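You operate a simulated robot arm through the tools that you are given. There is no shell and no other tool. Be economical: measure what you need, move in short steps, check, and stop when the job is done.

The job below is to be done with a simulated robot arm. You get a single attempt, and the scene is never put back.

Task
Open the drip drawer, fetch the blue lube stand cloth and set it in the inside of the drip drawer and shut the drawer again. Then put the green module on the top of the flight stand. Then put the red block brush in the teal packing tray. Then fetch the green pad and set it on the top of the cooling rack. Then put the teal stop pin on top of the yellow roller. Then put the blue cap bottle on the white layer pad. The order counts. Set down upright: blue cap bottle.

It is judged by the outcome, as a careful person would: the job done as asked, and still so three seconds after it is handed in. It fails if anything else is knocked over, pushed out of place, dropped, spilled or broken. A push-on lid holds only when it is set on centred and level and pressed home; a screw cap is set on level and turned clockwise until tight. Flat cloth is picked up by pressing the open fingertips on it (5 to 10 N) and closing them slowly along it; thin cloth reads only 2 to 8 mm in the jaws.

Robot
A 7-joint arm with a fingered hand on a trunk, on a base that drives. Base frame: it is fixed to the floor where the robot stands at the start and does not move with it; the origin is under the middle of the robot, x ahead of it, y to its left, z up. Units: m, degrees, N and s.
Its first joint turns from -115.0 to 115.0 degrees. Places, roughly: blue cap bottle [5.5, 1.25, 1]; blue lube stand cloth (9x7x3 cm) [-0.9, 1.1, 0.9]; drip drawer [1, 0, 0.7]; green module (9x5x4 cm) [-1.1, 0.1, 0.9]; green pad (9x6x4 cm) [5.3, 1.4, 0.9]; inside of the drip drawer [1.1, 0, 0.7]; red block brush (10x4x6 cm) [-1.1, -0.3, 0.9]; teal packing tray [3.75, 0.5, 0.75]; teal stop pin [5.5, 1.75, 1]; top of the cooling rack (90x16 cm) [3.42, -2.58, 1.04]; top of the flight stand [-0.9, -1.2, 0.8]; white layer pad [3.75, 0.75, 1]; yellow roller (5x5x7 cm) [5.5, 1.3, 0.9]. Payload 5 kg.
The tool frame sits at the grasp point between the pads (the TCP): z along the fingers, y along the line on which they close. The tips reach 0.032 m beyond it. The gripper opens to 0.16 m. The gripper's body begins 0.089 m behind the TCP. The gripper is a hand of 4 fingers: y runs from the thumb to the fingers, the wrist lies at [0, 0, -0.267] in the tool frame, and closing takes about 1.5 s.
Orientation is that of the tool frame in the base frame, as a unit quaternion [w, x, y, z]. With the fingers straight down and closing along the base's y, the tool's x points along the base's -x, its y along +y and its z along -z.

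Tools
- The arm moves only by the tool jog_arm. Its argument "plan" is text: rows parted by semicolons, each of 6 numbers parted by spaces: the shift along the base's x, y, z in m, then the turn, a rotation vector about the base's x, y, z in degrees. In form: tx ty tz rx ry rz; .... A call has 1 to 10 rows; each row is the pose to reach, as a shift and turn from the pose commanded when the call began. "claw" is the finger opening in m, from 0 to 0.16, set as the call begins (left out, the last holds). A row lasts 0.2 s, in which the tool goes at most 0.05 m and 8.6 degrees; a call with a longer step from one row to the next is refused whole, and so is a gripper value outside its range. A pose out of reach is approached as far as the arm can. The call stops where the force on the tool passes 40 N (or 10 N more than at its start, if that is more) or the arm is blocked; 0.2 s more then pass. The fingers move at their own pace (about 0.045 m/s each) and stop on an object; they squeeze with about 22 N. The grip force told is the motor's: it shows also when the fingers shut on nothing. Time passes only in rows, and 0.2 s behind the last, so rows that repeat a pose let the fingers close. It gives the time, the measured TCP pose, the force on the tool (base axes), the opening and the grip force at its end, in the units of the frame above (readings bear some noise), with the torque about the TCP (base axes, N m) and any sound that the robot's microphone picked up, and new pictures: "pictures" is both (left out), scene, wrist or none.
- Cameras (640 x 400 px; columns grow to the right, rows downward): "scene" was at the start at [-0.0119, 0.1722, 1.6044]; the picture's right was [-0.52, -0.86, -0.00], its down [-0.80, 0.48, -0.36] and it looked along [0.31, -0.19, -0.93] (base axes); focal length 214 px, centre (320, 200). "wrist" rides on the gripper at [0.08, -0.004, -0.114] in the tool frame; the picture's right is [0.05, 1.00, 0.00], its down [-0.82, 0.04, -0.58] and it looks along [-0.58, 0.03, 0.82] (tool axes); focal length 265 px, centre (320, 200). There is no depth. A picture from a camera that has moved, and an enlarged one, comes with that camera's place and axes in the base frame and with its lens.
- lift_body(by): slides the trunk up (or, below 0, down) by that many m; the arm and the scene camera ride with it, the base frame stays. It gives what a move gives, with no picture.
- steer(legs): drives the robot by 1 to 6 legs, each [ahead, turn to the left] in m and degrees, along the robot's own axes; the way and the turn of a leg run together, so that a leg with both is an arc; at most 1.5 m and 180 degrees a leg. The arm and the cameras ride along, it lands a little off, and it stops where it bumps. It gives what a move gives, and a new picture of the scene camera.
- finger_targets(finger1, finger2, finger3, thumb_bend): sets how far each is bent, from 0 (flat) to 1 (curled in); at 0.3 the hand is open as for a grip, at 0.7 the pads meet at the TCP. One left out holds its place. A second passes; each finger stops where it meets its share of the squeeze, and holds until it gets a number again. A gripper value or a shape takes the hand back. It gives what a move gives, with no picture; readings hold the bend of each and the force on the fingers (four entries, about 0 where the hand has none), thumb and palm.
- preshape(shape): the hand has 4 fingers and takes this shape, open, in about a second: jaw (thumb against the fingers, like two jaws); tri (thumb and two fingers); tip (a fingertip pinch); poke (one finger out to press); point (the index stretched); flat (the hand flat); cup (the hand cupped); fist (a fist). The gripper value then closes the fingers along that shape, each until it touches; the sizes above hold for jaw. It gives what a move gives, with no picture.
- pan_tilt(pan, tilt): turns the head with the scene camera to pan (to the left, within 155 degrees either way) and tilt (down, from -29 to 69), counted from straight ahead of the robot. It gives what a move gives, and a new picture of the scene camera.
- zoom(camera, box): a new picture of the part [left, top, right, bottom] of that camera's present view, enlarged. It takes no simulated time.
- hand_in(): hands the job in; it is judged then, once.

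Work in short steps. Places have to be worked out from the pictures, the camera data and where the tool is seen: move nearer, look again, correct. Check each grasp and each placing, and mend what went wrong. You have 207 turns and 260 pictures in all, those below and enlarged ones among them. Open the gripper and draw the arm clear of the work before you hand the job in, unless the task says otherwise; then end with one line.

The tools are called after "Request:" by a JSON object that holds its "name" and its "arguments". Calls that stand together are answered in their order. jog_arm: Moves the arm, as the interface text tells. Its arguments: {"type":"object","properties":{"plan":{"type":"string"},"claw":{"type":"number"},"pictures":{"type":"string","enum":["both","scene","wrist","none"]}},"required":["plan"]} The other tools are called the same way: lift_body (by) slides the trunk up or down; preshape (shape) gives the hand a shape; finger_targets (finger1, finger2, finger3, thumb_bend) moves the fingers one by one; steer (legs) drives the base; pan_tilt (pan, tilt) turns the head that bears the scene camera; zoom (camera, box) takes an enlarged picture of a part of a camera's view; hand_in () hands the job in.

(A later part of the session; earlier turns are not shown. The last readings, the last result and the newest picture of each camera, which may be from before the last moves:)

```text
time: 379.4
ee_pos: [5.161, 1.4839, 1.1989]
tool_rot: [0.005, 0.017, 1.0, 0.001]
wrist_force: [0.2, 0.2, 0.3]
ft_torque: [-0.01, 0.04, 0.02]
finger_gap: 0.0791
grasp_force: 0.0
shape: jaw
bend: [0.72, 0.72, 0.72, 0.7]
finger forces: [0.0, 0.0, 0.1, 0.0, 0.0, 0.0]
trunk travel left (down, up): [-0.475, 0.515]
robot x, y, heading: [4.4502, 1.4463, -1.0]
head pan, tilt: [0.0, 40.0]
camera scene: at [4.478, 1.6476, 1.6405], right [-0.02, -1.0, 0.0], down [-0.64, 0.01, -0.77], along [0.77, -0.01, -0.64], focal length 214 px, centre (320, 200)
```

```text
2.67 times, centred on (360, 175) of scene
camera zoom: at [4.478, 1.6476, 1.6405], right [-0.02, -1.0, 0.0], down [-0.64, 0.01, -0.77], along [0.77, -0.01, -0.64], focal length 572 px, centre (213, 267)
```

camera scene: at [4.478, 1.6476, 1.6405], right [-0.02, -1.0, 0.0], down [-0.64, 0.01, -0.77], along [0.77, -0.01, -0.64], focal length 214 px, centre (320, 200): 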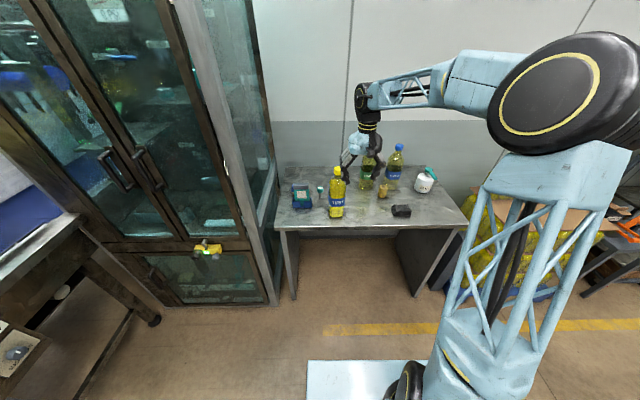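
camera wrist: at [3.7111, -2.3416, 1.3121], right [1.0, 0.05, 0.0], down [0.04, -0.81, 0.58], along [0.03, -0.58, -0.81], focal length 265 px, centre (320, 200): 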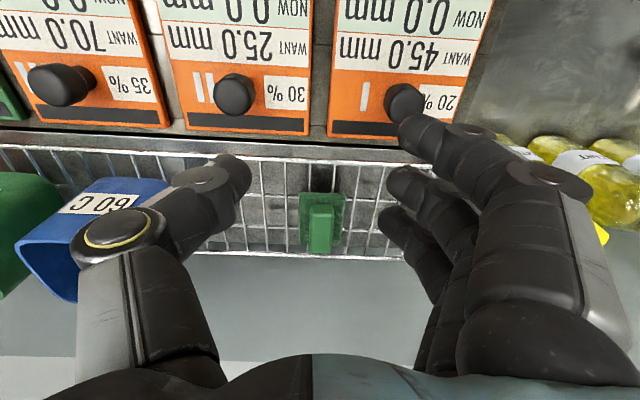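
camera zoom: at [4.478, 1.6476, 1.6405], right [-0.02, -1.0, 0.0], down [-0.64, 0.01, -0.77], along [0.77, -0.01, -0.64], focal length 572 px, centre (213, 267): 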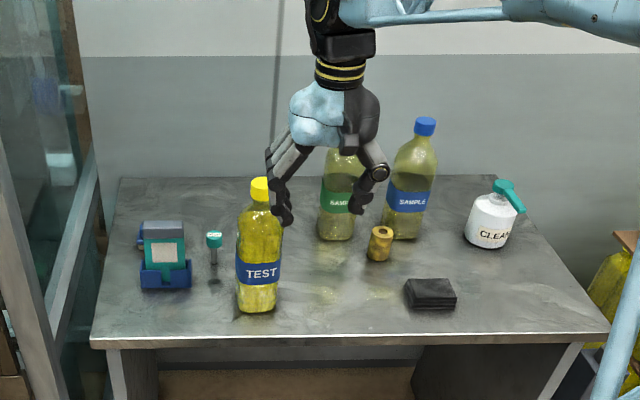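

Let me zoom on the pin and the roller for shape detail.

Request:
{"name": "zoom", "arguments": {"camera": "scene", "box": [288, 170, 368, 220]}}

Request:
{"name": "zoom", "arguments": {"camera": "scene", "box": [350, 165, 430, 215]}}

```text
8.00 times, centred on (328, 195) of scene
camera zoom: at [4.478, 1.6476, 1.6405], right [-0.02, -1.0, 0.0], down [-0.64, 0.01, -0.77], along [0.77, -0.01, -0.64], focal length 1716 px, centre (256, 240)
```

zoom: 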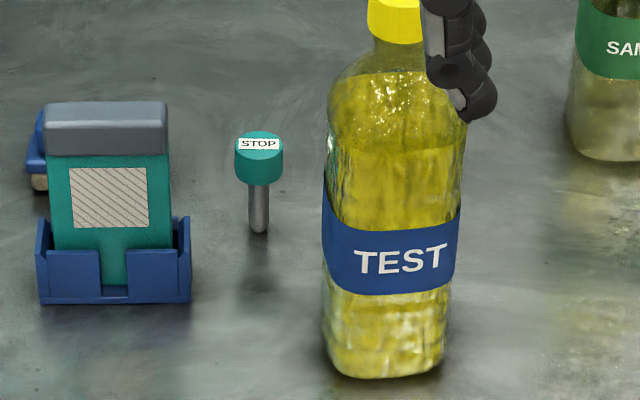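

```text
8.00 times, centred on (390, 190) of scene
camera zoom: at [4.478, 1.6476, 1.6405], right [-0.02, -1.0, 0.0], down [-0.64, 0.01, -0.77], along [0.77, -0.01, -0.64], focal length 1716 px, centre (-240, 280)
```

zoom: 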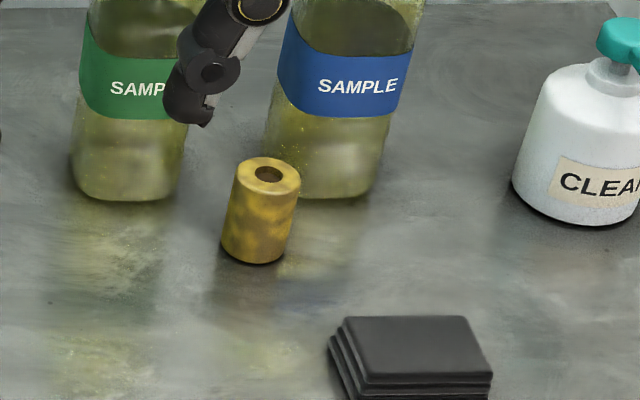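

The pin (shaft 14 mm, 34 mm head) stands at ≈(5.44, 1.634), head z 0.89–0.93; the roller has a 20 mm hole, centre ≈(5.455, 1.272), top z≈0.918. I raise the hand and drive 0.2 m closer.

Request:
{"name": "jog_arm", "arguments": {"plan": "0 0 0.03 0 0 0; 0 0 0.06 0 0 0; 0 0 0.06 0 0 0", "claw": 0.08, "pictures": "none"}}

Request:
{"name": "steer", "arguments": {"legs": [[0.2, 1]]}}

```text
time: 380.2
ee_pos: [5.1624, 1.4846, 1.2594]
tool_rot: [0.005, 0.018, 1.0, 0.0]
wrist_force: [-0.7, -0.2, -1.2]
ft_torque: [0.01, 0.01, -0.01]
finger_gap: 0.0792
grasp_force: 0.1
shape: jaw
bend: [0.72, 0.72, 0.72, 0.7]
finger forces: [0.0, 0.0, 0.1, 0.0, 0.0, 0.0]
trunk travel left (down, up): [-0.475, 0.515]
robot x, y, heading: [4.4504, 1.446, -1.2]
head pan, tilt: [0.0, 40.0]
```

```text
time: 381.8
ee_pos: [5.3616, 1.4927, 1.257]
tool_rot: [0.004, 0.009, 1.0, 0.0]
wrist_force: [0.3, 0.6, -0.7]
ft_torque: [-0.01, 0.02, 0.02]
finger_gap: 0.0793
grasp_force: 0.0
shape: jaw
bend: [0.72, 0.72, 0.72, 0.7]
finger forces: [0.0, 0.0, 0.1, 0.0, 0.1, 0.0]
trunk travel left (down, up): [-0.475, 0.515]
robot x, y, heading: [4.6483, 1.4428, 0.2]
head pan, tilt: [0.0, 40.0]
camera scene: at [4.6752, 1.646, 1.6404], right [0.0, -1.0, 0.0], down [-0.64, 0.0, -0.77], along [0.77, 0.0, -0.64], focal length 214 px, centre (320, 200)
```

scene: 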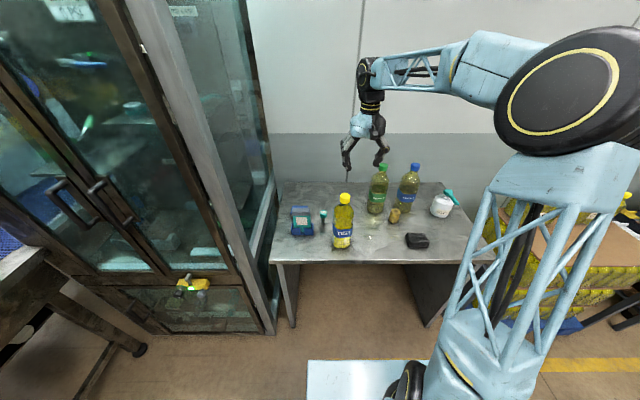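

Request:
{"name": "zoom", "arguments": {"camera": "scene", "box": [280, 180, 440, 280]}}

Request:
{"name": "jog_arm", "arguments": {"plan": "0.03 0.03 0 0 0 0; 0.06 0.065 0 0 0 0; 0.08 0.1 0 0 0 0; 0.08 0.141 0 0 0 0; 0.08 0.141 0 0 0 0", "pictures": "wrist"}}

```text
4.00 times, centred on (360, 230) of scene
camera zoom: at [4.6752, 1.646, 1.6404], right [0.0, -1.0, 0.0], down [-0.64, 0.0, -0.77], along [0.77, 0.0, -0.64], focal length 858 px, centre (160, 80)
```

zoom: 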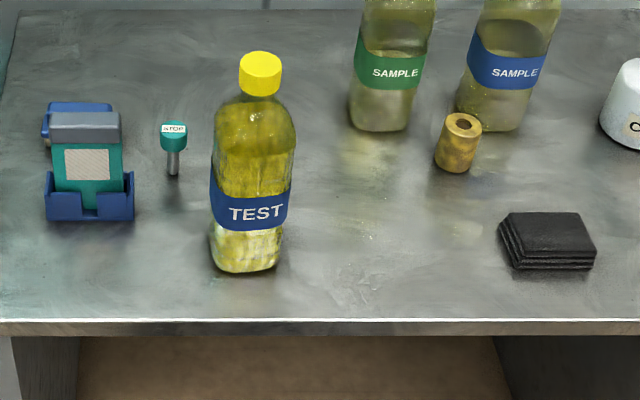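

```text
time: 382.9
ee_pos: [5.4405, 1.6333, 1.2568]
tool_rot: [0.005, 0.01, 1.0, 0.0]
wrist_force: [0.3, -0.2, 0.4]
ft_torque: [-0.01, -0.03, 0.0]
finger_gap: 0.0793
grasp_force: 0.0
shape: jaw
bend: [0.72, 0.72, 0.72, 0.7]
finger forces: [0.0, 0.0, 0.0, 0.0, 0.0, 0.0]
trunk travel left (down, up): [-0.475, 0.515]
robot x, y, heading: [4.6493, 1.4423, -0.1]
head pan, tilt: [0.0, 40.0]
camera wrist: at [5.3595, 1.6322, 1.3707], right [-0.03, 1.0, 0.0], down [0.81, 0.03, 0.58], along [0.58, 0.02, -0.81], focal length 265 px, centre (320, 200)
```

wrist: 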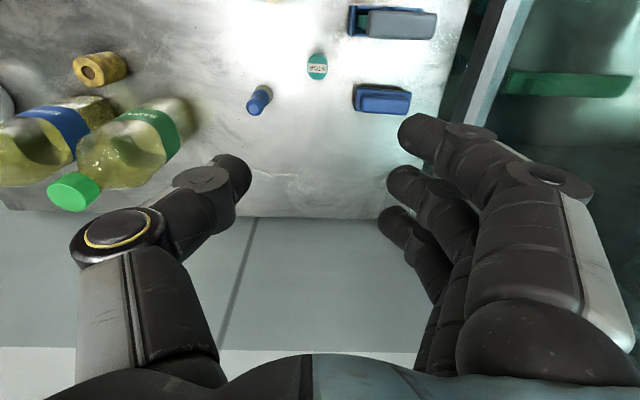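

Pin seen at ≈(5.435, 1.630). I narrow the opening to 0.06 and descend to 1.02 for a closer look.

Request:
{"name": "jog_arm", "arguments": {"plan": "-0.002 -0.002 -0.04 0 0 0; -0.004 -0.003 -0.08 0 0 0; -0.004 -0.003 -0.12 0 0 0; -0.004 -0.003 -0.16 0 0 0; -0.004 -0.003 -0.2 0 0 0; -0.004 -0.003 -0.23 0 0 0; -0.004 -0.003 -0.23 0 0 0", "claw": 0.06, "pictures": "wrist"}}

```text
time: 384.6
ee_pos: [5.4374, 1.6271, 1.028]
tool_rot: [0.005, 0.011, 1.0, 0.001]
wrist_force: [-0.9, -0.5, 0.2]
ft_torque: [-0.01, 0.02, 0.0]
finger_gap: 0.0605
grasp_force: 0.1
shape: jaw
bend: [0.73, 0.73, 0.73, 0.7]
finger forces: [0.1, 0.0, 0.1, 0.0, 0.0, 0.0]
trunk travel left (down, up): [-0.475, 0.515]
robot x, y, heading: [4.649, 1.443, -0.3]
head pan, tilt: [0.0, 40.0]
camera wrist: at [5.3554, 1.6253, 1.1406], right [-0.03, 1.0, 0.0], down [0.81, 0.03, 0.58], along [0.58, 0.02, -0.81], focal length 265 px, centre (320, 200)
```

wrist: 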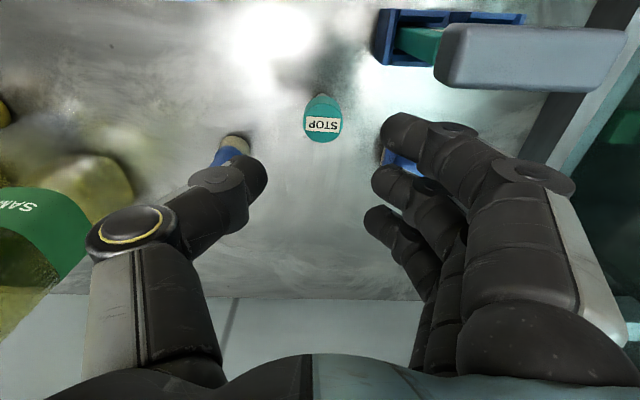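

Consistent pin head at (5.430, 1.629, top 0.930). I descend with opening 0.05 to put the pads around the head.

Request:
{"name": "jog_arm", "arguments": {"plan": "-0.004 0.001 -0.03 0 0 0; -0.007 0.002 -0.06 0 0 0; -0.007 0.002 -0.09 0 0 0; -0.007 0.002 -0.11 0 0 0; -0.007 0.002 -0.11 0 0 0", "claw": 0.05, "pictures": "wrist"}}

```text
time: 385.8
ee_pos: [5.4276, 1.6326, 0.918]
tool_rot: [0.004, 0.009, 1.0, 0.0]
wrist_force: [0.3, 0.1, -0.5]
ft_torque: [-0.02, 0.04, 0.01]
finger_gap: 0.0506
grasp_force: 0.1
shape: jaw
bend: [0.73, 0.73, 0.73, 0.7]
finger forces: [0.2, 0.0, 0.0, 0.1, 0.1, 0.0]
trunk travel left (down, up): [-0.475, 0.515]
robot x, y, heading: [4.6494, 1.4438, -0.0]
head pan, tilt: [0.0, 40.0]
camera wrist: at [5.3455, 1.6303, 1.0304], right [-0.03, 1.0, 0.0], down [0.81, 0.03, 0.58], along [0.58, 0.02, -0.81], focal length 265 px, centre (320, 200)
```

wrist: 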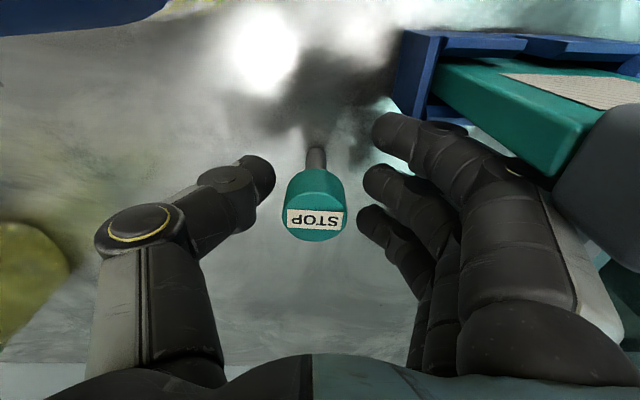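

Head is centred between thumb and fingers. Close gently.

Request:
{"name": "jog_arm", "arguments": {"plan": "0 0 0 0 0 0; 0 0 0 0 0 0; 0 0 0 0 0 0; 0 0 0 0 0 0; 0 0 0 0 0 0; 0 0 0 0 0 0", "claw": 0.02, "pictures": "wrist"}}

```text
time: 387.1
ee_pos: [5.4262, 1.6323, 0.9181]
tool_rot: [0.004, 0.009, 1.0, 0.0]
wrist_force: [-0.3, 0.8, -0.6]
ft_torque: [-0.01, 0.01, 0.0]
finger_gap: 0.0045
grasp_force: 21.9
shape: jaw
bend: [0.68, 0.72, 0.67, 0.73]
finger forces: [0.0, 8.1, 4.1, 0.0, 11.5, 0.1]
trunk travel left (down, up): [-0.475, 0.515]
robot x, y, heading: [4.6483, 1.4436, -0.2]
head pan, tilt: [0.0, 40.0]
camera wrist: at [5.3454, 1.6303, 1.0306], right [-0.03, 1.0, 0.0], down [0.81, 0.03, 0.58], along [0.58, 0.02, -0.81], focal length 265 px, centre (320, 200)
```

wrist: 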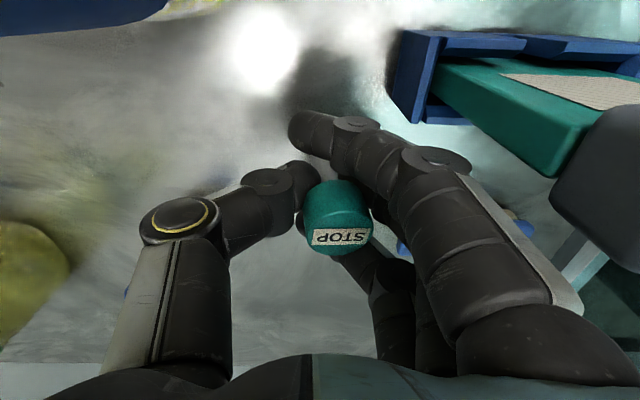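

Held between thumb and fingers 2–3. I lift slowly and check its attitude.

Request:
{"name": "jog_arm", "arguments": {"plan": "0 0 0.01 0 0 0; 0 0 0.03 0 0 0; 0 0 0.07 0 0 0; 0 0 0.11 0 0 0; 0 0 0.15 0 0 0; 0 0 0.19 0 0 0; 0 0 0.23 0 0 0; 0 0 0.27 0 0 0; 0 0 0.3 0 0 0; 0 0 0.3 0 0 0", "pictures": "wrist"}}

Request:
{"name": "zoom", "arguments": {"camera": "scene", "box": [280, 120, 400, 195]}}

```text
time: 389.4
ee_pos: [5.4277, 1.6336, 1.2196]
tool_rot: [0.004, 0.01, 1.0, 0.0]
wrist_force: [0.3, -0.5, 0.1]
ft_torque: [0.01, -0.01, -0.02]
finger_gap: 0.0045
grasp_force: 22.3
shape: jaw
bend: [0.68, 0.72, 0.67, 0.73]
finger forces: [0.0, 8.4, 4.1, 0.0, 11.4, 0.1]
trunk travel left (down, up): [-0.475, 0.515]
robot x, y, heading: [4.6493, 1.4479, -0.1]
head pan, tilt: [0.0, 40.0]
camera wrist: at [5.3461, 1.6322, 1.3327], right [-0.03, 1.0, 0.0], down [0.81, 0.03, 0.58], along [0.58, 0.02, -0.81], focal length 265 px, centre (320, 200)
```

wrist: 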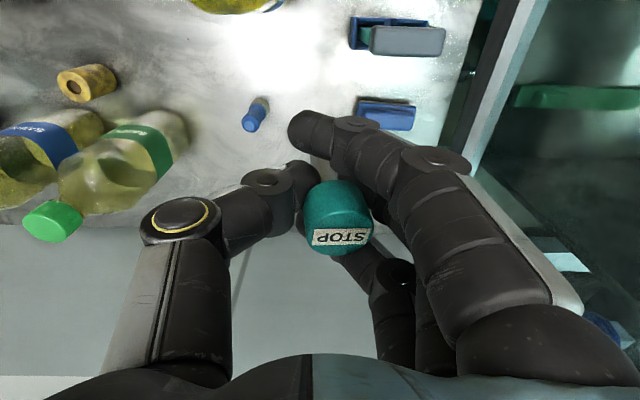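

```text
5.33 times, centred on (340, 158) of scene
camera zoom: at [4.6747, 1.6462, 1.6405], right [0.0, -1.0, 0.0], down [-0.64, 0.0, -0.77], along [0.77, 0.0, -0.64], focal length 1144 px, centre (213, 427)
```

zoom: 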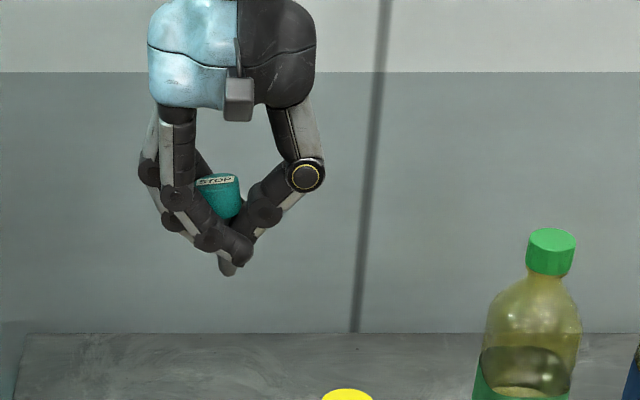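

The pin leans ~8° in the grip. Near the roller the bottles leave space only with the hand yawed so the single thumb points between them; I yaw +90° while moving over toward the roller at z 1.22.

Request:
{"name": "jog_arm", "arguments": {"plan": "0 -0.03 0 0 0 8.5; 0 -0.065 0 0 0 17; 0 -0.1 0 0 0 25.5; 0 -0.135 0 0 0 34; 0 -0.17 0 0 0 42.5; 0 -0.205 0 0 0 51; 0 -0.24 0 0 0 59.5; 0 -0.28 0 0 0 68; 0 -0.32 0 0 0 76.5; 0 -0.36 0 0 0 85", "pictures": "none"}}

Request:
{"name": "jog_arm", "arguments": {"plan": "0 0 0 0 0 4; 0 0 0 0 0 4", "pictures": "both"}}

Request:
{"name": "zoom", "arguments": {"camera": "scene", "box": [340, 120, 460, 195]}}

```text
time: 391.6
ee_pos: [5.4278, 1.2714, 1.2193]
tool_rot: [0.003, -0.669, 0.743, 0.003]
wrist_force: [-0.9, 0.4, -1.3]
ft_torque: [0.0, 0.02, 0.01]
finger_gap: 0.0044
grasp_force: 22.3
shape: jaw
bend: [0.68, 0.72, 0.67, 0.73]
finger forces: [0.0, 8.3, 4.1, 0.0, 11.5, 0.0]
trunk travel left (down, up): [-0.475, 0.515]
robot x, y, heading: [4.6479, 1.4454, -0.3]
head pan, tilt: [0.0, 40.0]
```

```text
time: 392.1
ee_pos: [5.4283, 1.2732, 1.2201]
tool_rot: [0.003, -0.694, 0.72, 0.003]
wrist_force: [-0.7, 0.7, -1.0]
ft_torque: [0.03, 0.01, -0.03]
finger_gap: 0.0044
grasp_force: 21.9
shape: jaw
bend: [0.68, 0.72, 0.67, 0.73]
finger forces: [0.1, 8.3, 4.1, 0.0, 11.5, 0.0]
trunk travel left (down, up): [-0.475, 0.515]
robot x, y, heading: [4.6477, 1.4458, -0.2]
head pan, tilt: [0.0, 40.0]
camera scene: at [4.6746, 1.6457, 1.6406], right [0.0, -1.0, 0.0], down [-0.64, 0.0, -0.77], along [0.77, 0.0, -0.64], focal length 214 px, centre (320, 200)
camera wrist: at [5.4292, 1.1922, 1.3327], right [-1.0, -0.02, 0.0], down [-0.01, 0.81, 0.58], along [-0.01, 0.58, -0.81], focal length 265 px, centre (320, 200)
```

scene: 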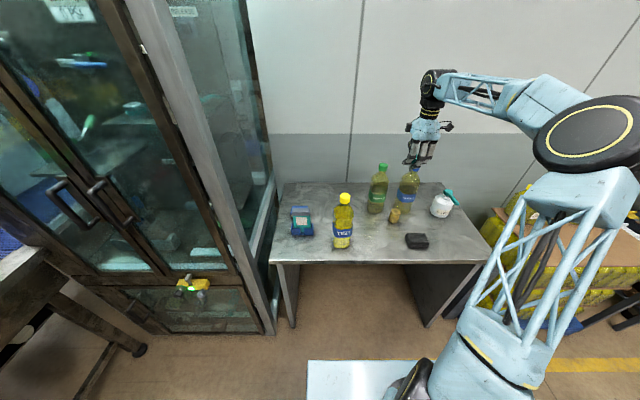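
wrist: 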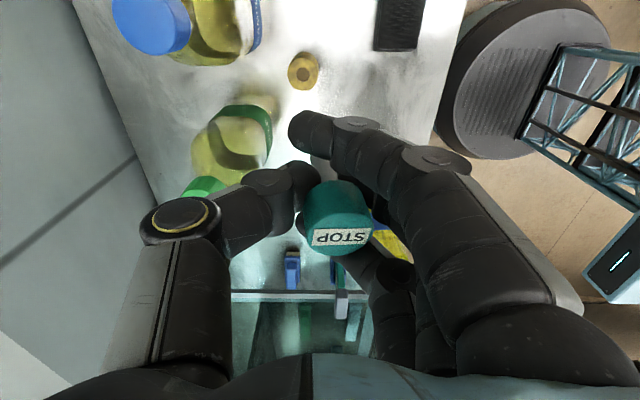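

```text
5.33 times, centred on (400, 158) of scene
camera zoom: at [4.6746, 1.6457, 1.6406], right [0.0, -1.0, 0.0], down [-0.64, 0.0, -0.77], along [0.77, 0.0, -0.64], focal length 1144 px, centre (-107, 427)
```

zoom: 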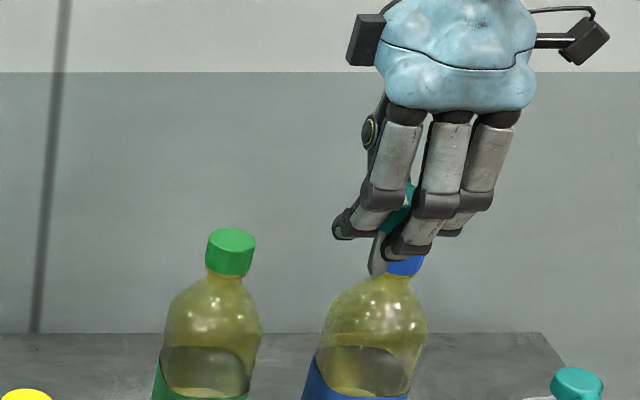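

Allowing for perspective, the pin leans only toward -x (~8°). I rotate +8° about y to right it, and lower over the roller to compare tip and hole.

Request:
{"name": "jog_arm", "arguments": {"plan": "0.01 0 -0.03 0 4 0; 0.02 -0.002 -0.07 0 8 0; 0.031 -0.002 -0.11 0 8 0; 0.031 -0.002 -0.15 0 8 0; 0.031 -0.002 -0.17 0 8 0; 0.031 -0.002 -0.17 0 8 0", "pictures": "wrist"}}

Request:
{"name": "zoom", "arguments": {"camera": "scene", "box": [350, 160, 450, 222]}}

```text
time: 393.6
ee_pos: [5.4607, 1.2715, 1.0466]
tool_rot: [-0.049, -0.693, 0.718, 0.052]
wrist_force: [0.2, -0.4, 0.0]
ft_torque: [0.03, 0.02, -0.01]
finger_gap: 0.0046
grasp_force: 22.2
shape: jaw
bend: [0.68, 0.72, 0.67, 0.73]
finger forces: [0.0, 8.2, 4.3, 0.1, 11.5, 0.0]
trunk travel left (down, up): [-0.475, 0.515]
robot x, y, heading: [4.6473, 1.4431, -0.1]
head pan, tilt: [0.0, 40.0]
camera wrist: at [5.4769, 1.1909, 1.1592], right [-0.99, -0.02, 0.14], down [0.07, 0.81, 0.58], along [-0.12, 0.58, -0.8], focal length 265 px, centre (320, 200)
```

wrist: 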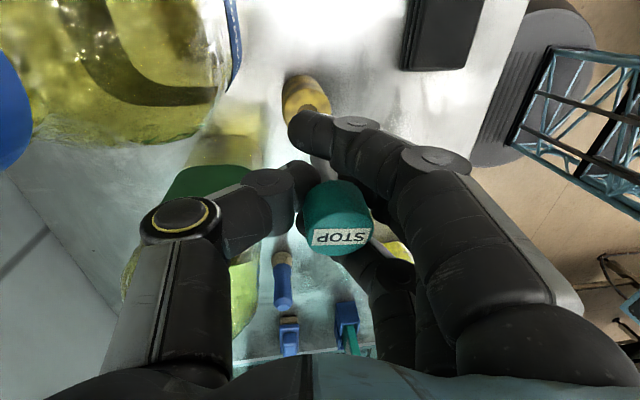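

```text
6.40 times, centred on (400, 191) of scene
camera zoom: at [4.6747, 1.6459, 1.6405], right [0.0, -1.0, 0.0], down [-0.64, 0.0, -0.77], along [0.77, 0.0, -0.64], focal length 1373 px, centre (-192, 258)
```

zoom: 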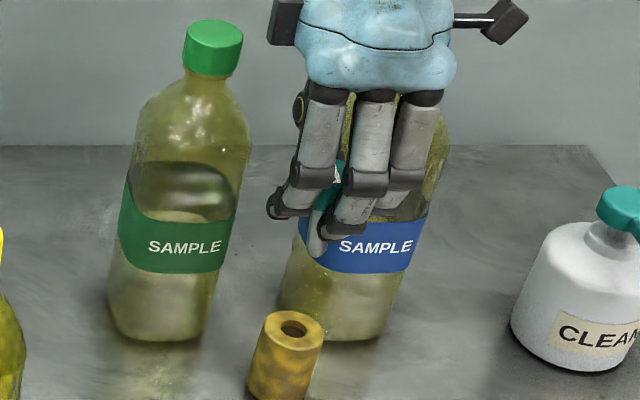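

The tip appears near the hole but slightly toward -y/far. I shift +7 mm in y, -6 mm in x and lower in two short steps.

Request:
{"name": "jog_arm", "arguments": {"plan": "-0.003 0.004 -0.01 0 0 0; -0.006 0.007 -0.025 0 0 0; -0.006 0.007 -0.04 0 0 0; -0.006 0.007 -0.045 0 0 0", "pictures": "wrist"}}

Request:
{"name": "zoom", "arguments": {"camera": "scene", "box": [360, 180, 440, 230]}}

```text
time: 394.6
ee_pos: [5.4532, 1.2793, 1.0031]
tool_rot: [-0.048, -0.692, 0.718, 0.052]
wrist_force: [0.8, -0.2, -1.0]
ft_torque: [-0.02, -0.02, -0.04]
finger_gap: 0.0045
grasp_force: 22.1
shape: jaw
bend: [0.68, 0.72, 0.67, 0.73]
finger forces: [0.0, 8.2, 4.2, 0.0, 11.5, 0.0]
trunk travel left (down, up): [-0.475, 0.515]
robot x, y, heading: [4.6519, 1.4438, -0.2]
head pan, tilt: [0.0, 40.0]
camera wrist: at [5.4708, 1.1978, 1.1151], right [-0.99, -0.02, 0.14], down [0.07, 0.81, 0.58], along [-0.12, 0.58, -0.8], focal length 265 px, centre (320, 200)
```

wrist: 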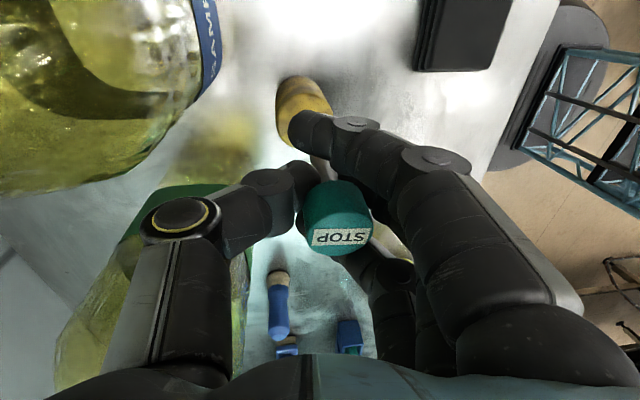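

```text
8.00 times, centred on (400, 205) of scene
camera zoom: at [4.6748, 1.6458, 1.6406], right [0.0, -1.0, 0.0], down [-0.64, 0.0, -0.77], along [0.77, 0.0, -0.64], focal length 1716 px, centre (-320, 160)
```

zoom: 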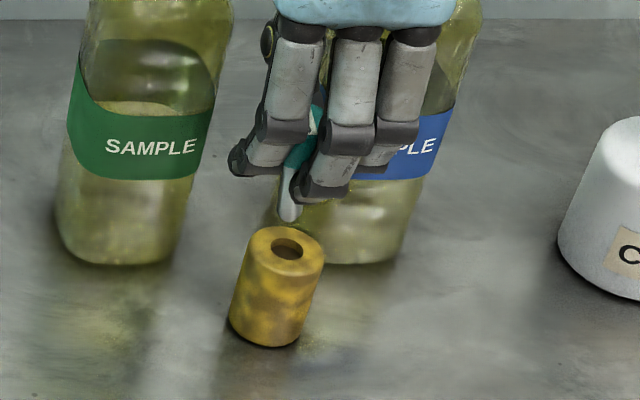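

The tip is nearly in line with the hole. Lower 12 mm and zoom again.

Request:
{"name": "jog_arm", "arguments": {"plan": "0 0 -0.004 0 0 0; 0 0 -0.008 0 0 0; 0 0 -0.012 0 0 0", "pictures": "none"}}

Request:
{"name": "zoom", "arguments": {"camera": "scene", "box": [370, 190, 434, 230]}}

```text
time: 395.4
ee_pos: [5.4543, 1.2775, 0.9914]
tool_rot: [-0.047, -0.692, 0.718, 0.052]
wrist_force: [-0.4, -0.8, -1.3]
ft_torque: [-0.07, 0.02, -0.01]
finger_gap: 0.0045
grasp_force: 21.9
shape: jaw
bend: [0.68, 0.72, 0.67, 0.73]
finger forces: [0.0, 8.2, 4.2, 0.0, 11.6, 0.0]
trunk travel left (down, up): [-0.475, 0.515]
robot x, y, heading: [4.6475, 1.4432, 0.0]
head pan, tilt: [0.0, 40.0]
```

```text
10.00 times, centred on (402, 210) of scene
camera zoom: at [4.6747, 1.6458, 1.6405], right [0.0, -1.0, 0.0], down [-0.64, 0.0, -0.77], along [0.77, 0.0, -0.64], focal length 2145 px, centre (-500, 100)
```

zoom: 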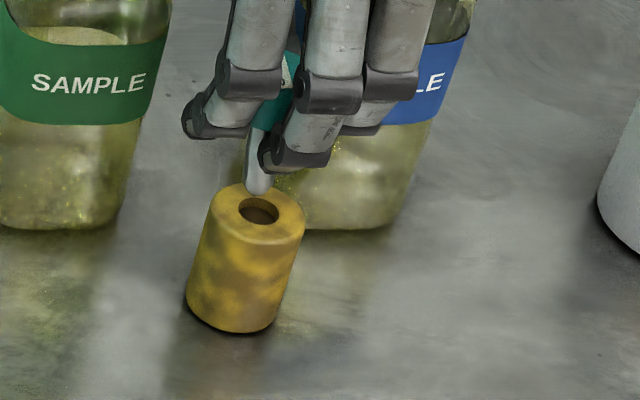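

Request:
{"name": "jog_arm", "arguments": {"plan": "0 0 -0.003 0 0 0; 0 0 -0.006 0 0 0; 0 0 -0.006 0 0 0", "pictures": "none"}}

Request:
{"name": "zoom", "arguments": {"camera": "scene", "box": [370, 190, 434, 230]}}

```text
time: 396.1
ee_pos: [5.4553, 1.2782, 0.9865]
tool_rot: [-0.048, -0.692, 0.718, 0.052]
wrist_force: [0.5, -0.7, -1.0]
ft_torque: [0.0, -0.05, 0.0]
finger_gap: 0.0041
grasp_force: 22.3
shape: jaw
bend: [0.68, 0.72, 0.67, 0.73]
finger forces: [0.0, 8.1, 4.2, 0.1, 11.6, 0.0]
trunk travel left (down, up): [-0.475, 0.515]
robot x, y, heading: [4.6516, 1.4469, 0.0]
head pan, tilt: [0.0, 40.0]
```

```text
10.00 times, centred on (402, 210) of scene
camera zoom: at [4.6747, 1.6459, 1.6405], right [0.0, -1.0, 0.0], down [-0.64, 0.0, -0.77], along [0.77, 0.0, -0.64], focal length 2145 px, centre (-500, 100)
```

zoom: 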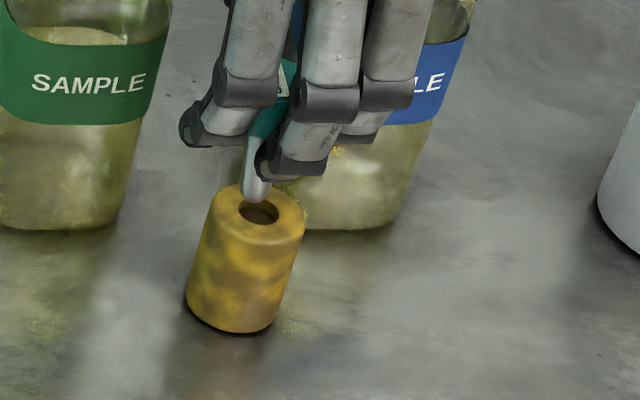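

Request:
{"name": "jog_arm", "arguments": {"plan": "0 -0.001 -0.003 0 0 0; 0 -0.001 -0.006 0 0 0; 0 -0.001 -0.006 0 0 0", "pictures": "none"}}

Request:
{"name": "zoom", "arguments": {"camera": "scene", "box": [370, 190, 434, 230]}}

```text
time: 396.9
ee_pos: [5.4545, 1.2784, 0.9801]
tool_rot: [-0.048, -0.692, 0.718, 0.052]
wrist_force: [-0.3, 0.1, -1.3]
ft_torque: [0.0, -0.01, -0.01]
finger_gap: 0.0049
grasp_force: 22.4
shape: jaw
bend: [0.68, 0.72, 0.67, 0.73]
finger forces: [0.0, 8.1, 4.2, 0.1, 11.6, 0.0]
trunk travel left (down, up): [-0.475, 0.515]
robot x, y, heading: [4.6489, 1.4453, -0.2]
head pan, tilt: [0.0, 40.0]
```

```text
10.00 times, centred on (402, 210) of scene
camera zoom: at [4.6747, 1.6459, 1.6405], right [0.0, -1.0, 0.0], down [-0.64, 0.0, -0.77], along [0.77, 0.0, -0.64], focal length 2145 px, centre (-500, 100)
```

zoom: 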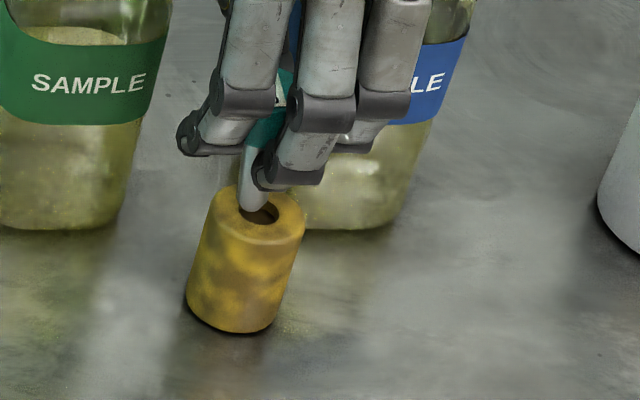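

Request:
{"name": "jog_arm", "arguments": {"plan": "0 -0.003 0 0 0 0; 0 -0.003 -0.003 0 0 0; 0 -0.003 -0.006 0 0 0; 0 -0.003 -0.006 0 0 0", "pictures": "none"}}

Request:
{"name": "zoom", "arguments": {"camera": "scene", "box": [370, 190, 434, 230]}}

```text
time: 397.9
ee_pos: [5.4544, 1.2754, 0.974]
tool_rot: [-0.048, -0.693, 0.718, 0.051]
wrist_force: [-0.3, -1.1, -0.3]
ft_torque: [-0.01, 0.01, 0.01]
finger_gap: 0.0045
grasp_force: 21.4
shape: jaw
bend: [0.68, 0.72, 0.67, 0.73]
finger forces: [0.0, 8.1, 4.2, 0.0, 11.6, 0.0]
trunk travel left (down, up): [-0.475, 0.515]
robot x, y, heading: [4.6514, 1.4427, -0.1]
head pan, tilt: [0.0, 40.0]
```

```text
10.00 times, centred on (402, 210) of scene
camera zoom: at [4.6747, 1.6458, 1.6405], right [0.0, -1.0, 0.0], down [-0.64, 0.0, -0.77], along [0.77, 0.0, -0.64], focal length 2145 px, centre (-500, 100)
```

zoom: 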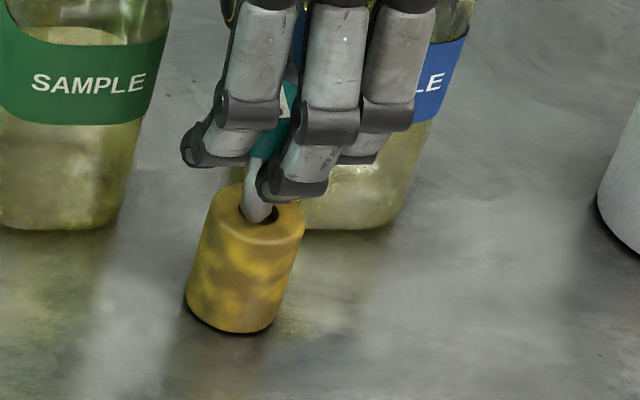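

Request:
{"name": "jog_arm", "arguments": {"plan": "0 -0.001 -0.003 0 0 0; 0 -0.001 -0.006 0 0 0; 0 -0.001 -0.006 0 0 0", "pictures": "none"}}

Request:
{"name": "zoom", "arguments": {"camera": "scene", "box": [370, 190, 434, 230]}}

```text
time: 398.8
ee_pos: [5.4539, 1.2728, 0.9677]
tool_rot: [-0.046, -0.692, 0.718, 0.05]
wrist_force: [0.4, -0.2, 16.3]
ft_torque: [0.06, 0.08, 0.02]
finger_gap: 0.0054
grasp_force: 21.5
shape: jaw
bend: [0.68, 0.72, 0.67, 0.74]
finger forces: [0.0, 10.1, 4.2, 0.0, 14.9, 0.0]
trunk travel left (down, up): [-0.475, 0.515]
robot x, y, heading: [4.6472, 1.4412, -0.1]
head pan, tilt: [0.0, 40.0]
```

```text
10.00 times, centred on (402, 210) of scene
camera zoom: at [4.6734, 1.6461, 1.6407], right [0.0, -1.0, 0.0], down [-0.64, 0.0, -0.77], along [0.77, 0.0, -0.64], focal length 2145 px, centre (-500, 100)
```

zoom: 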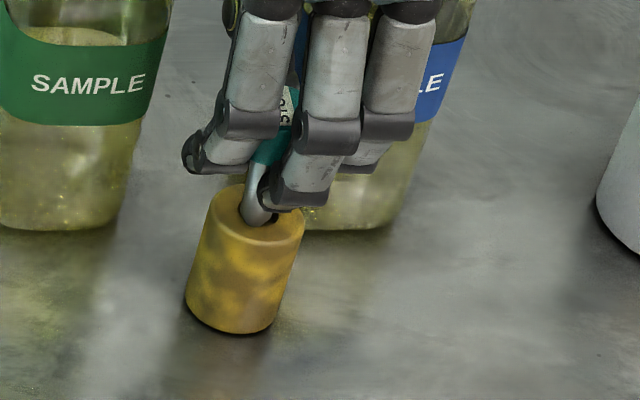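

Contact on the roller's rim, with the tip ≈6 mm too near. I lift 3 mm, shift +6 mm x, -2 mm y, and lower again.

Request:
{"name": "jog_arm", "arguments": {"plan": "0 0 0.004 0 0 0; 0.006 -0.002 0.004 0 0 0; 0.006 -0.002 0.001 0 0 0; 0.006 -0.002 -0.003 0 0 0; 0.006 -0.002 -0.006 0 0 0", "pictures": "none"}}

Request:
{"name": "zoom", "arguments": {"camera": "scene", "box": [370, 190, 434, 230]}}

```text
time: 399.9
ee_pos: [5.4598, 1.2699, 0.9633]
tool_rot: [-0.047, -0.692, 0.719, 0.051]
wrist_force: [2.6, -2.4, 24.3]
ft_torque: [0.04, 0.18, 0.01]
finger_gap: 0.0054
grasp_force: 22.1
shape: jaw
bend: [0.68, 0.72, 0.68, 0.75]
finger forces: [0.0, 11.4, 3.9, 0.1, 17.2, 0.1]
trunk travel left (down, up): [-0.475, 0.515]
robot x, y, heading: [4.6498, 1.4457, 0.0]
head pan, tilt: [0.0, 40.0]
```

```text
10.00 times, centred on (402, 210) of scene
camera zoom: at [4.6729, 1.646, 1.6408], right [0.0, -1.0, 0.0], down [-0.64, 0.0, -0.77], along [0.77, 0.0, -0.64], focal length 2145 px, centre (-500, 100)
```

zoom: 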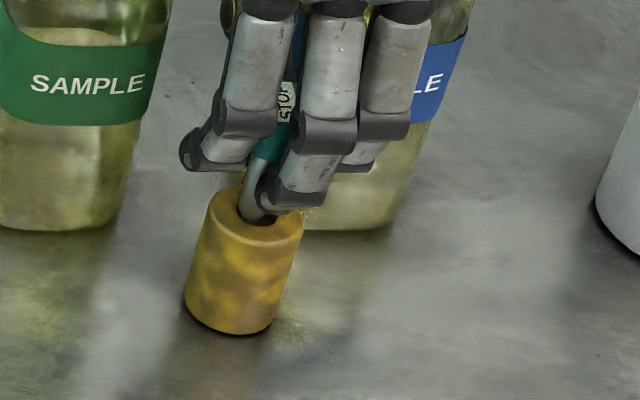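

Request:
{"name": "jog_arm", "arguments": {"plan": "0 0 0.004 0 0 0; 0 0 0.009 0 0 0; 0 0 0.009 0 0 0", "pictures": "wrist"}}

Request:
{"name": "zoom", "arguments": {"camera": "scene", "box": [370, 190, 434, 230]}}

```text
time: 400.8
ee_pos: [5.4604, 1.2725, 0.969]
tool_rot: [-0.049, -0.692, 0.718, 0.052]
wrist_force: [0.1, -0.2, -0.8]
ft_torque: [0.01, -0.01, 0.03]
finger_gap: 0.0042
grasp_force: 22.2
shape: jaw
bend: [0.68, 0.71, 0.68, 0.73]
finger forces: [0.0, 8.4, 0.7, 0.0, 8.3, 0.0]
trunk travel left (down, up): [-0.475, 0.515]
robot x, y, heading: [4.6502, 1.4437, -0.0]
head pan, tilt: [0.0, 40.0]
camera wrist: at [5.477, 1.1919, 1.0807], right [-0.99, -0.02, 0.14], down [0.07, 0.81, 0.58], along [-0.12, 0.58, -0.8], focal length 265 px, centre (320, 200)
```

wrist: 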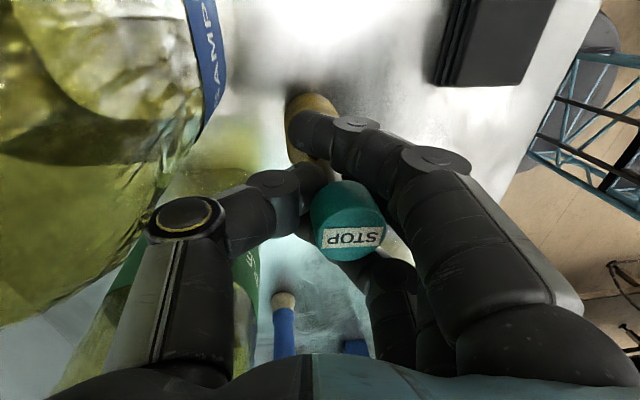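

```text
10.00 times, centred on (402, 210) of scene
camera zoom: at [4.6747, 1.6458, 1.6404], right [0.0, -1.0, 0.0], down [-0.64, 0.0, -0.77], along [0.77, 0.0, -0.64], focal length 2145 px, centre (-500, 100)
```

zoom: 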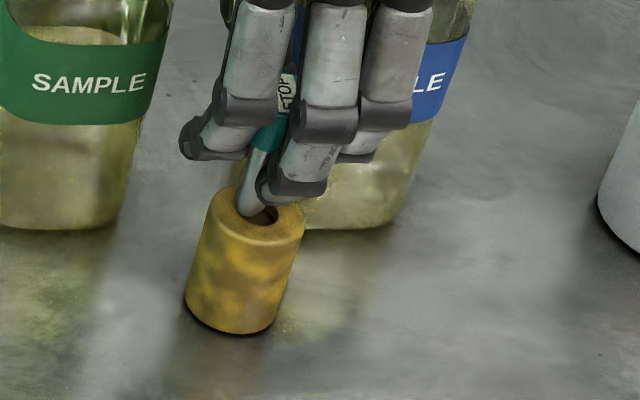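

Now the tip is only ~4.5 mm too far in +y. Shift -4.5 mm in y at slightly raised height, then lower.

Request:
{"name": "jog_arm", "arguments": {"plan": "0 0 0.004 0 0 0; 0 -0.0045 0.004 0 0 0; 0 -0.0045 0.004 0 0 0", "pictures": "none"}}

Request:
{"name": "zoom", "arguments": {"camera": "scene", "box": [370, 190, 434, 230]}}

```text
time: 401.6
ee_pos: [5.4604, 1.2659, 0.9743]
tool_rot: [-0.047, -0.692, 0.718, 0.052]
wrist_force: [-0.1, -0.3, 0.1]
ft_torque: [0.04, -0.01, 0.05]
finger_gap: 0.0039
grasp_force: 22.0
shape: jaw
bend: [0.68, 0.71, 0.68, 0.73]
finger forces: [0.0, 8.2, 0.7, 0.1, 8.4, 0.1]
trunk travel left (down, up): [-0.475, 0.515]
robot x, y, heading: [4.6499, 1.4444, -0.0]
head pan, tilt: [0.0, 40.0]
```

```text
10.00 times, centred on (402, 210) of scene
camera zoom: at [4.6746, 1.6458, 1.6405], right [0.0, -1.0, 0.0], down [-0.64, 0.0, -0.77], along [0.77, 0.0, -0.64], focal length 2145 px, centre (-500, 100)
```

zoom: 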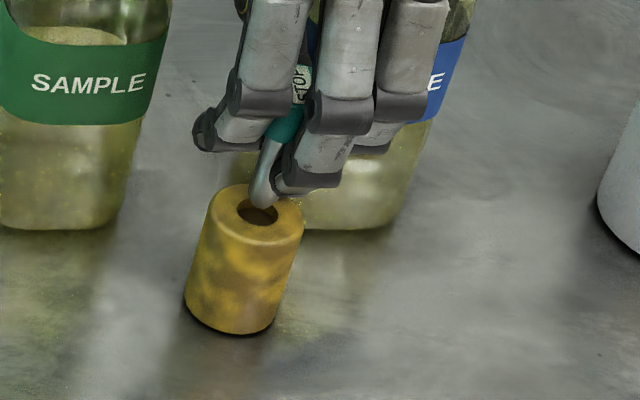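

Aligned now considering descent. Lower 10 mm in small steps.

Request:
{"name": "jog_arm", "arguments": {"plan": "0 0.001 -0.003 0 0 0; 0 0.001 -0.006 0 0 0; 0 0.001 -0.009 0 0 0; 0 0.001 -0.012 0 0 0; 0 0.001 -0.012 0 0 0", "pictures": "none"}}

Request:
{"name": "zoom", "arguments": {"camera": "scene", "box": [370, 190, 434, 230]}}

```text
time: 402.8
ee_pos: [5.4602, 1.268, 0.9637]
tool_rot: [-0.047, -0.692, 0.718, 0.051]
wrist_force: [-0.2, -0.2, 10.4]
ft_torque: [0.0, 0.13, 0.03]
finger_gap: 0.0039
grasp_force: 21.7
shape: jaw
bend: [0.68, 0.71, 0.68, 0.74]
finger forces: [0.1, 10.1, 0.5, 0.0, 10.5, 0.0]
trunk travel left (down, up): [-0.475, 0.515]
robot x, y, heading: [4.6475, 1.4435, -0.2]
head pan, tilt: [0.0, 40.0]
```

```text
10.00 times, centred on (402, 210) of scene
camera zoom: at [4.6738, 1.6461, 1.6407], right [0.0, -1.0, 0.0], down [-0.64, 0.0, -0.77], along [0.77, 0.0, -0.64], focal length 2145 px, centre (-500, 100)
```

zoom: 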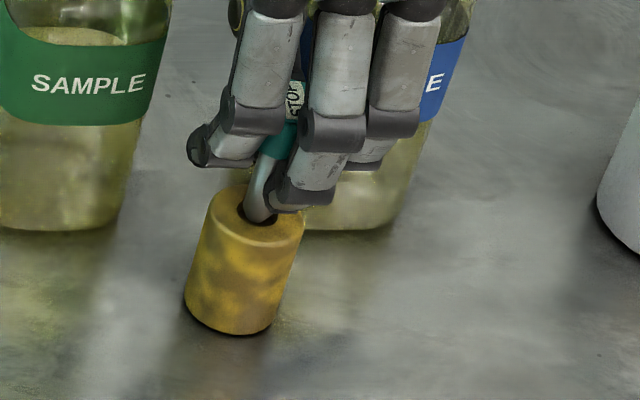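

Contact at the same height with the tip over the hole. I do a small search (±2–3 mm) with light pressure to see whether the shaft drops in.

Request:
{"name": "jog_arm", "arguments": {"plan": "0.002 0 0 0 0 0; 0.002 -0.002 0 0 0 0; 0 -0.003 0 0 0 0; -0.002 -0.002 0 0 0 0; -0.003 0 0 0 0 0; -0.002 0.002 0 0 0 0; 0 0.003 0 0 0 0; 0.002 0.002 0 0 0 0; 0.003 0 0 0 0 0; 0 0 0 0 0 0", "pictures": "none"}}

Request:
{"name": "zoom", "arguments": {"camera": "scene", "box": [370, 190, 434, 230]}}

```text
time: 404.9
ee_pos: [5.4606, 1.2673, 0.9629]
tool_rot: [-0.048, -0.693, 0.718, 0.051]
wrist_force: [0.5, -0.5, 9.4]
ft_torque: [0.06, 0.11, 0.0]
finger_gap: 0.0041
grasp_force: 22.1
shape: jaw
bend: [0.68, 0.72, 0.68, 0.74]
finger forces: [0.1, 9.2, 0.5, 0.1, 10.1, 0.0]
trunk travel left (down, up): [-0.475, 0.515]
robot x, y, heading: [4.65, 1.4452, 0.1]
head pan, tilt: [0.0, 40.0]
```

```text
10.00 times, centred on (402, 210) of scene
camera zoom: at [4.6738, 1.646, 1.6405], right [0.0, -1.0, 0.0], down [-0.64, 0.0, -0.77], along [0.77, 0.0, -0.64], focal length 2145 px, centre (-500, 100)
```

zoom: 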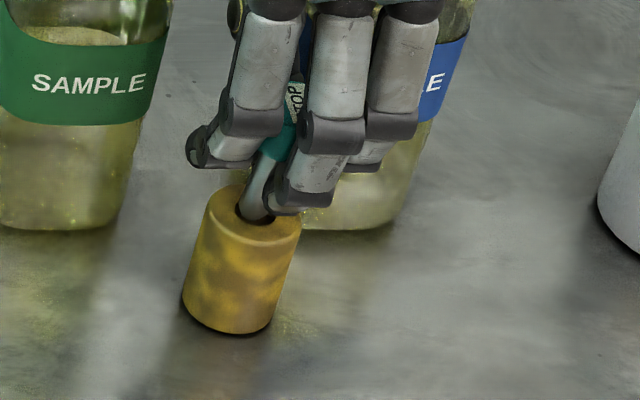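

I take a wrist view to assess the lean before releasing.

Request:
{"name": "jog_arm", "arguments": {"plan": "0 0 0.001 0 0 0; 0 0 0.001 0 0 0", "pictures": "wrist"}}

Request:
{"name": "zoom", "arguments": {"camera": "wrist", "box": [260, 80, 420, 280]}}

```text
time: 405.6
ee_pos: [5.4601, 1.2684, 0.9639]
tool_rot: [-0.048, -0.692, 0.718, 0.052]
wrist_force: [0.2, 0.0, 3.6]
ft_torque: [-0.02, 0.03, 0.01]
finger_gap: 0.0043
grasp_force: 21.7
shape: jaw
bend: [0.68, 0.72, 0.68, 0.74]
finger forces: [0.0, 9.2, 0.7, 0.0, 9.6, 0.0]
trunk travel left (down, up): [-0.475, 0.515]
robot x, y, heading: [4.6486, 1.4464, -0.1]
head pan, tilt: [0.0, 40.0]
camera wrist: at [5.4768, 1.1875, 1.0752], right [-0.99, -0.02, 0.14], down [0.07, 0.81, 0.58], along [-0.12, 0.58, -0.8], focal length 265 px, centre (320, 200)
```

wrist: 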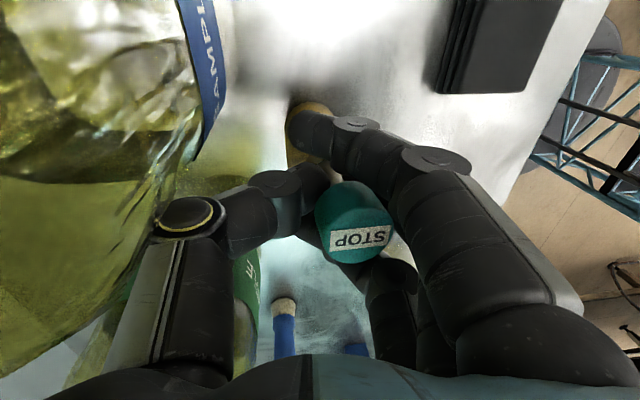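

```text
2.00 times, centred on (340, 180) of wrist
camera zoom: at [5.4768, 1.1875, 1.0752], right [-0.99, -0.02, 0.14], down [0.07, 0.81, 0.58], along [-0.12, 0.58, -0.8], focal length 531 px, centre (280, 240)
```

zoom: 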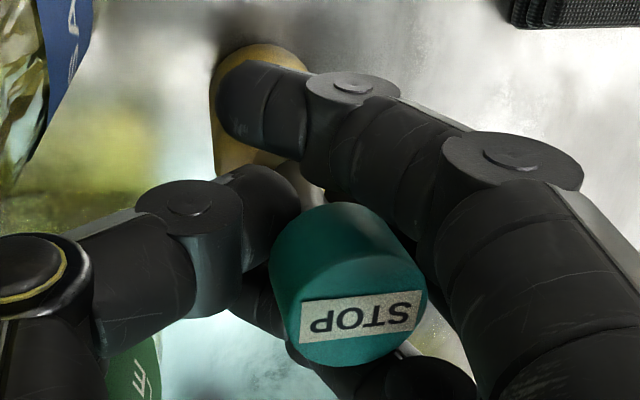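

Lean is about 4° toward -x and 4–5° toward -y. I correct by a small rotation with compensating shift so the tip stays, then look.

Request:
{"name": "jog_arm", "arguments": {"plan": "0 0 0.003 0 0 0; 0.0018 0.002 0.003 -2.2 2 0; 0.0035 0.004 0.003 -4.5 4 0; 0.0035 0.004 0.001 -4.5 4 0; 0.0035 0.004 0 -4.5 4 0; 0.0035 0.004 0 -4.5 4 0", "pictures": "wrist"}}

Request:
{"name": "zoom", "arguments": {"camera": "scene", "box": [370, 190, 434, 230]}}

```text
time: 406.9
ee_pos: [5.4637, 1.2723, 0.9632]
tool_rot: [-0.099, -0.688, 0.718, 0.048]
wrist_force: [-0.1, -0.7, 2.2]
ft_torque: [0.0, 0.04, 0.05]
finger_gap: 0.0038
grasp_force: 22.0
shape: jaw
bend: [0.68, 0.71, 0.68, 0.73]
finger forces: [0.0, 9.0, 0.6, 0.1, 8.8, 0.0]
trunk travel left (down, up): [-0.475, 0.515]
robot x, y, heading: [4.6451, 1.445, -0.3]
head pan, tilt: [0.0, 40.0]
camera wrist: at [5.4882, 1.2007, 1.0798], right [-0.98, 0.0, 0.21], down [0.11, 0.85, 0.51], along [-0.18, 0.52, -0.84], focal length 265 px, centre (320, 200)
```

wrist: 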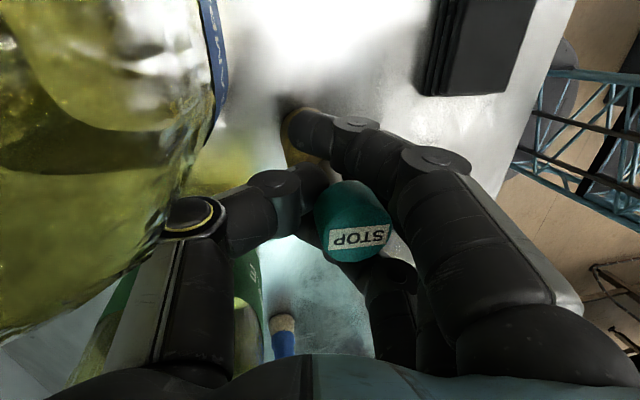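

```text
10.00 times, centred on (402, 210) of scene
camera zoom: at [4.6744, 1.6459, 1.6406], right [0.0, -1.0, 0.0], down [-0.64, 0.0, -0.77], along [0.77, 0.0, -0.64], focal length 2145 px, centre (-500, 100)
```

zoom: 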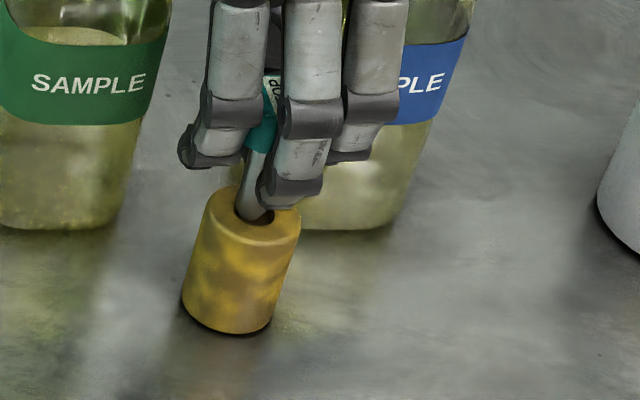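

Request:
{"name": "zoom", "arguments": {"camera": "scene", "box": [386, 194, 410, 214]}}

```text
16.00 times, centred on (398, 204) of scene
camera zoom: at [4.6744, 1.6459, 1.6406], right [0.0, -1.0, 0.0], down [-0.64, 0.0, -0.77], along [0.77, 0.0, -0.64], focal length 3432 px, centre (-928, 136)
```

zoom: 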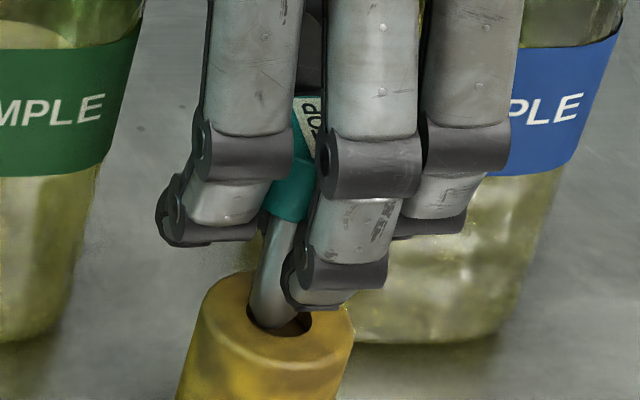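

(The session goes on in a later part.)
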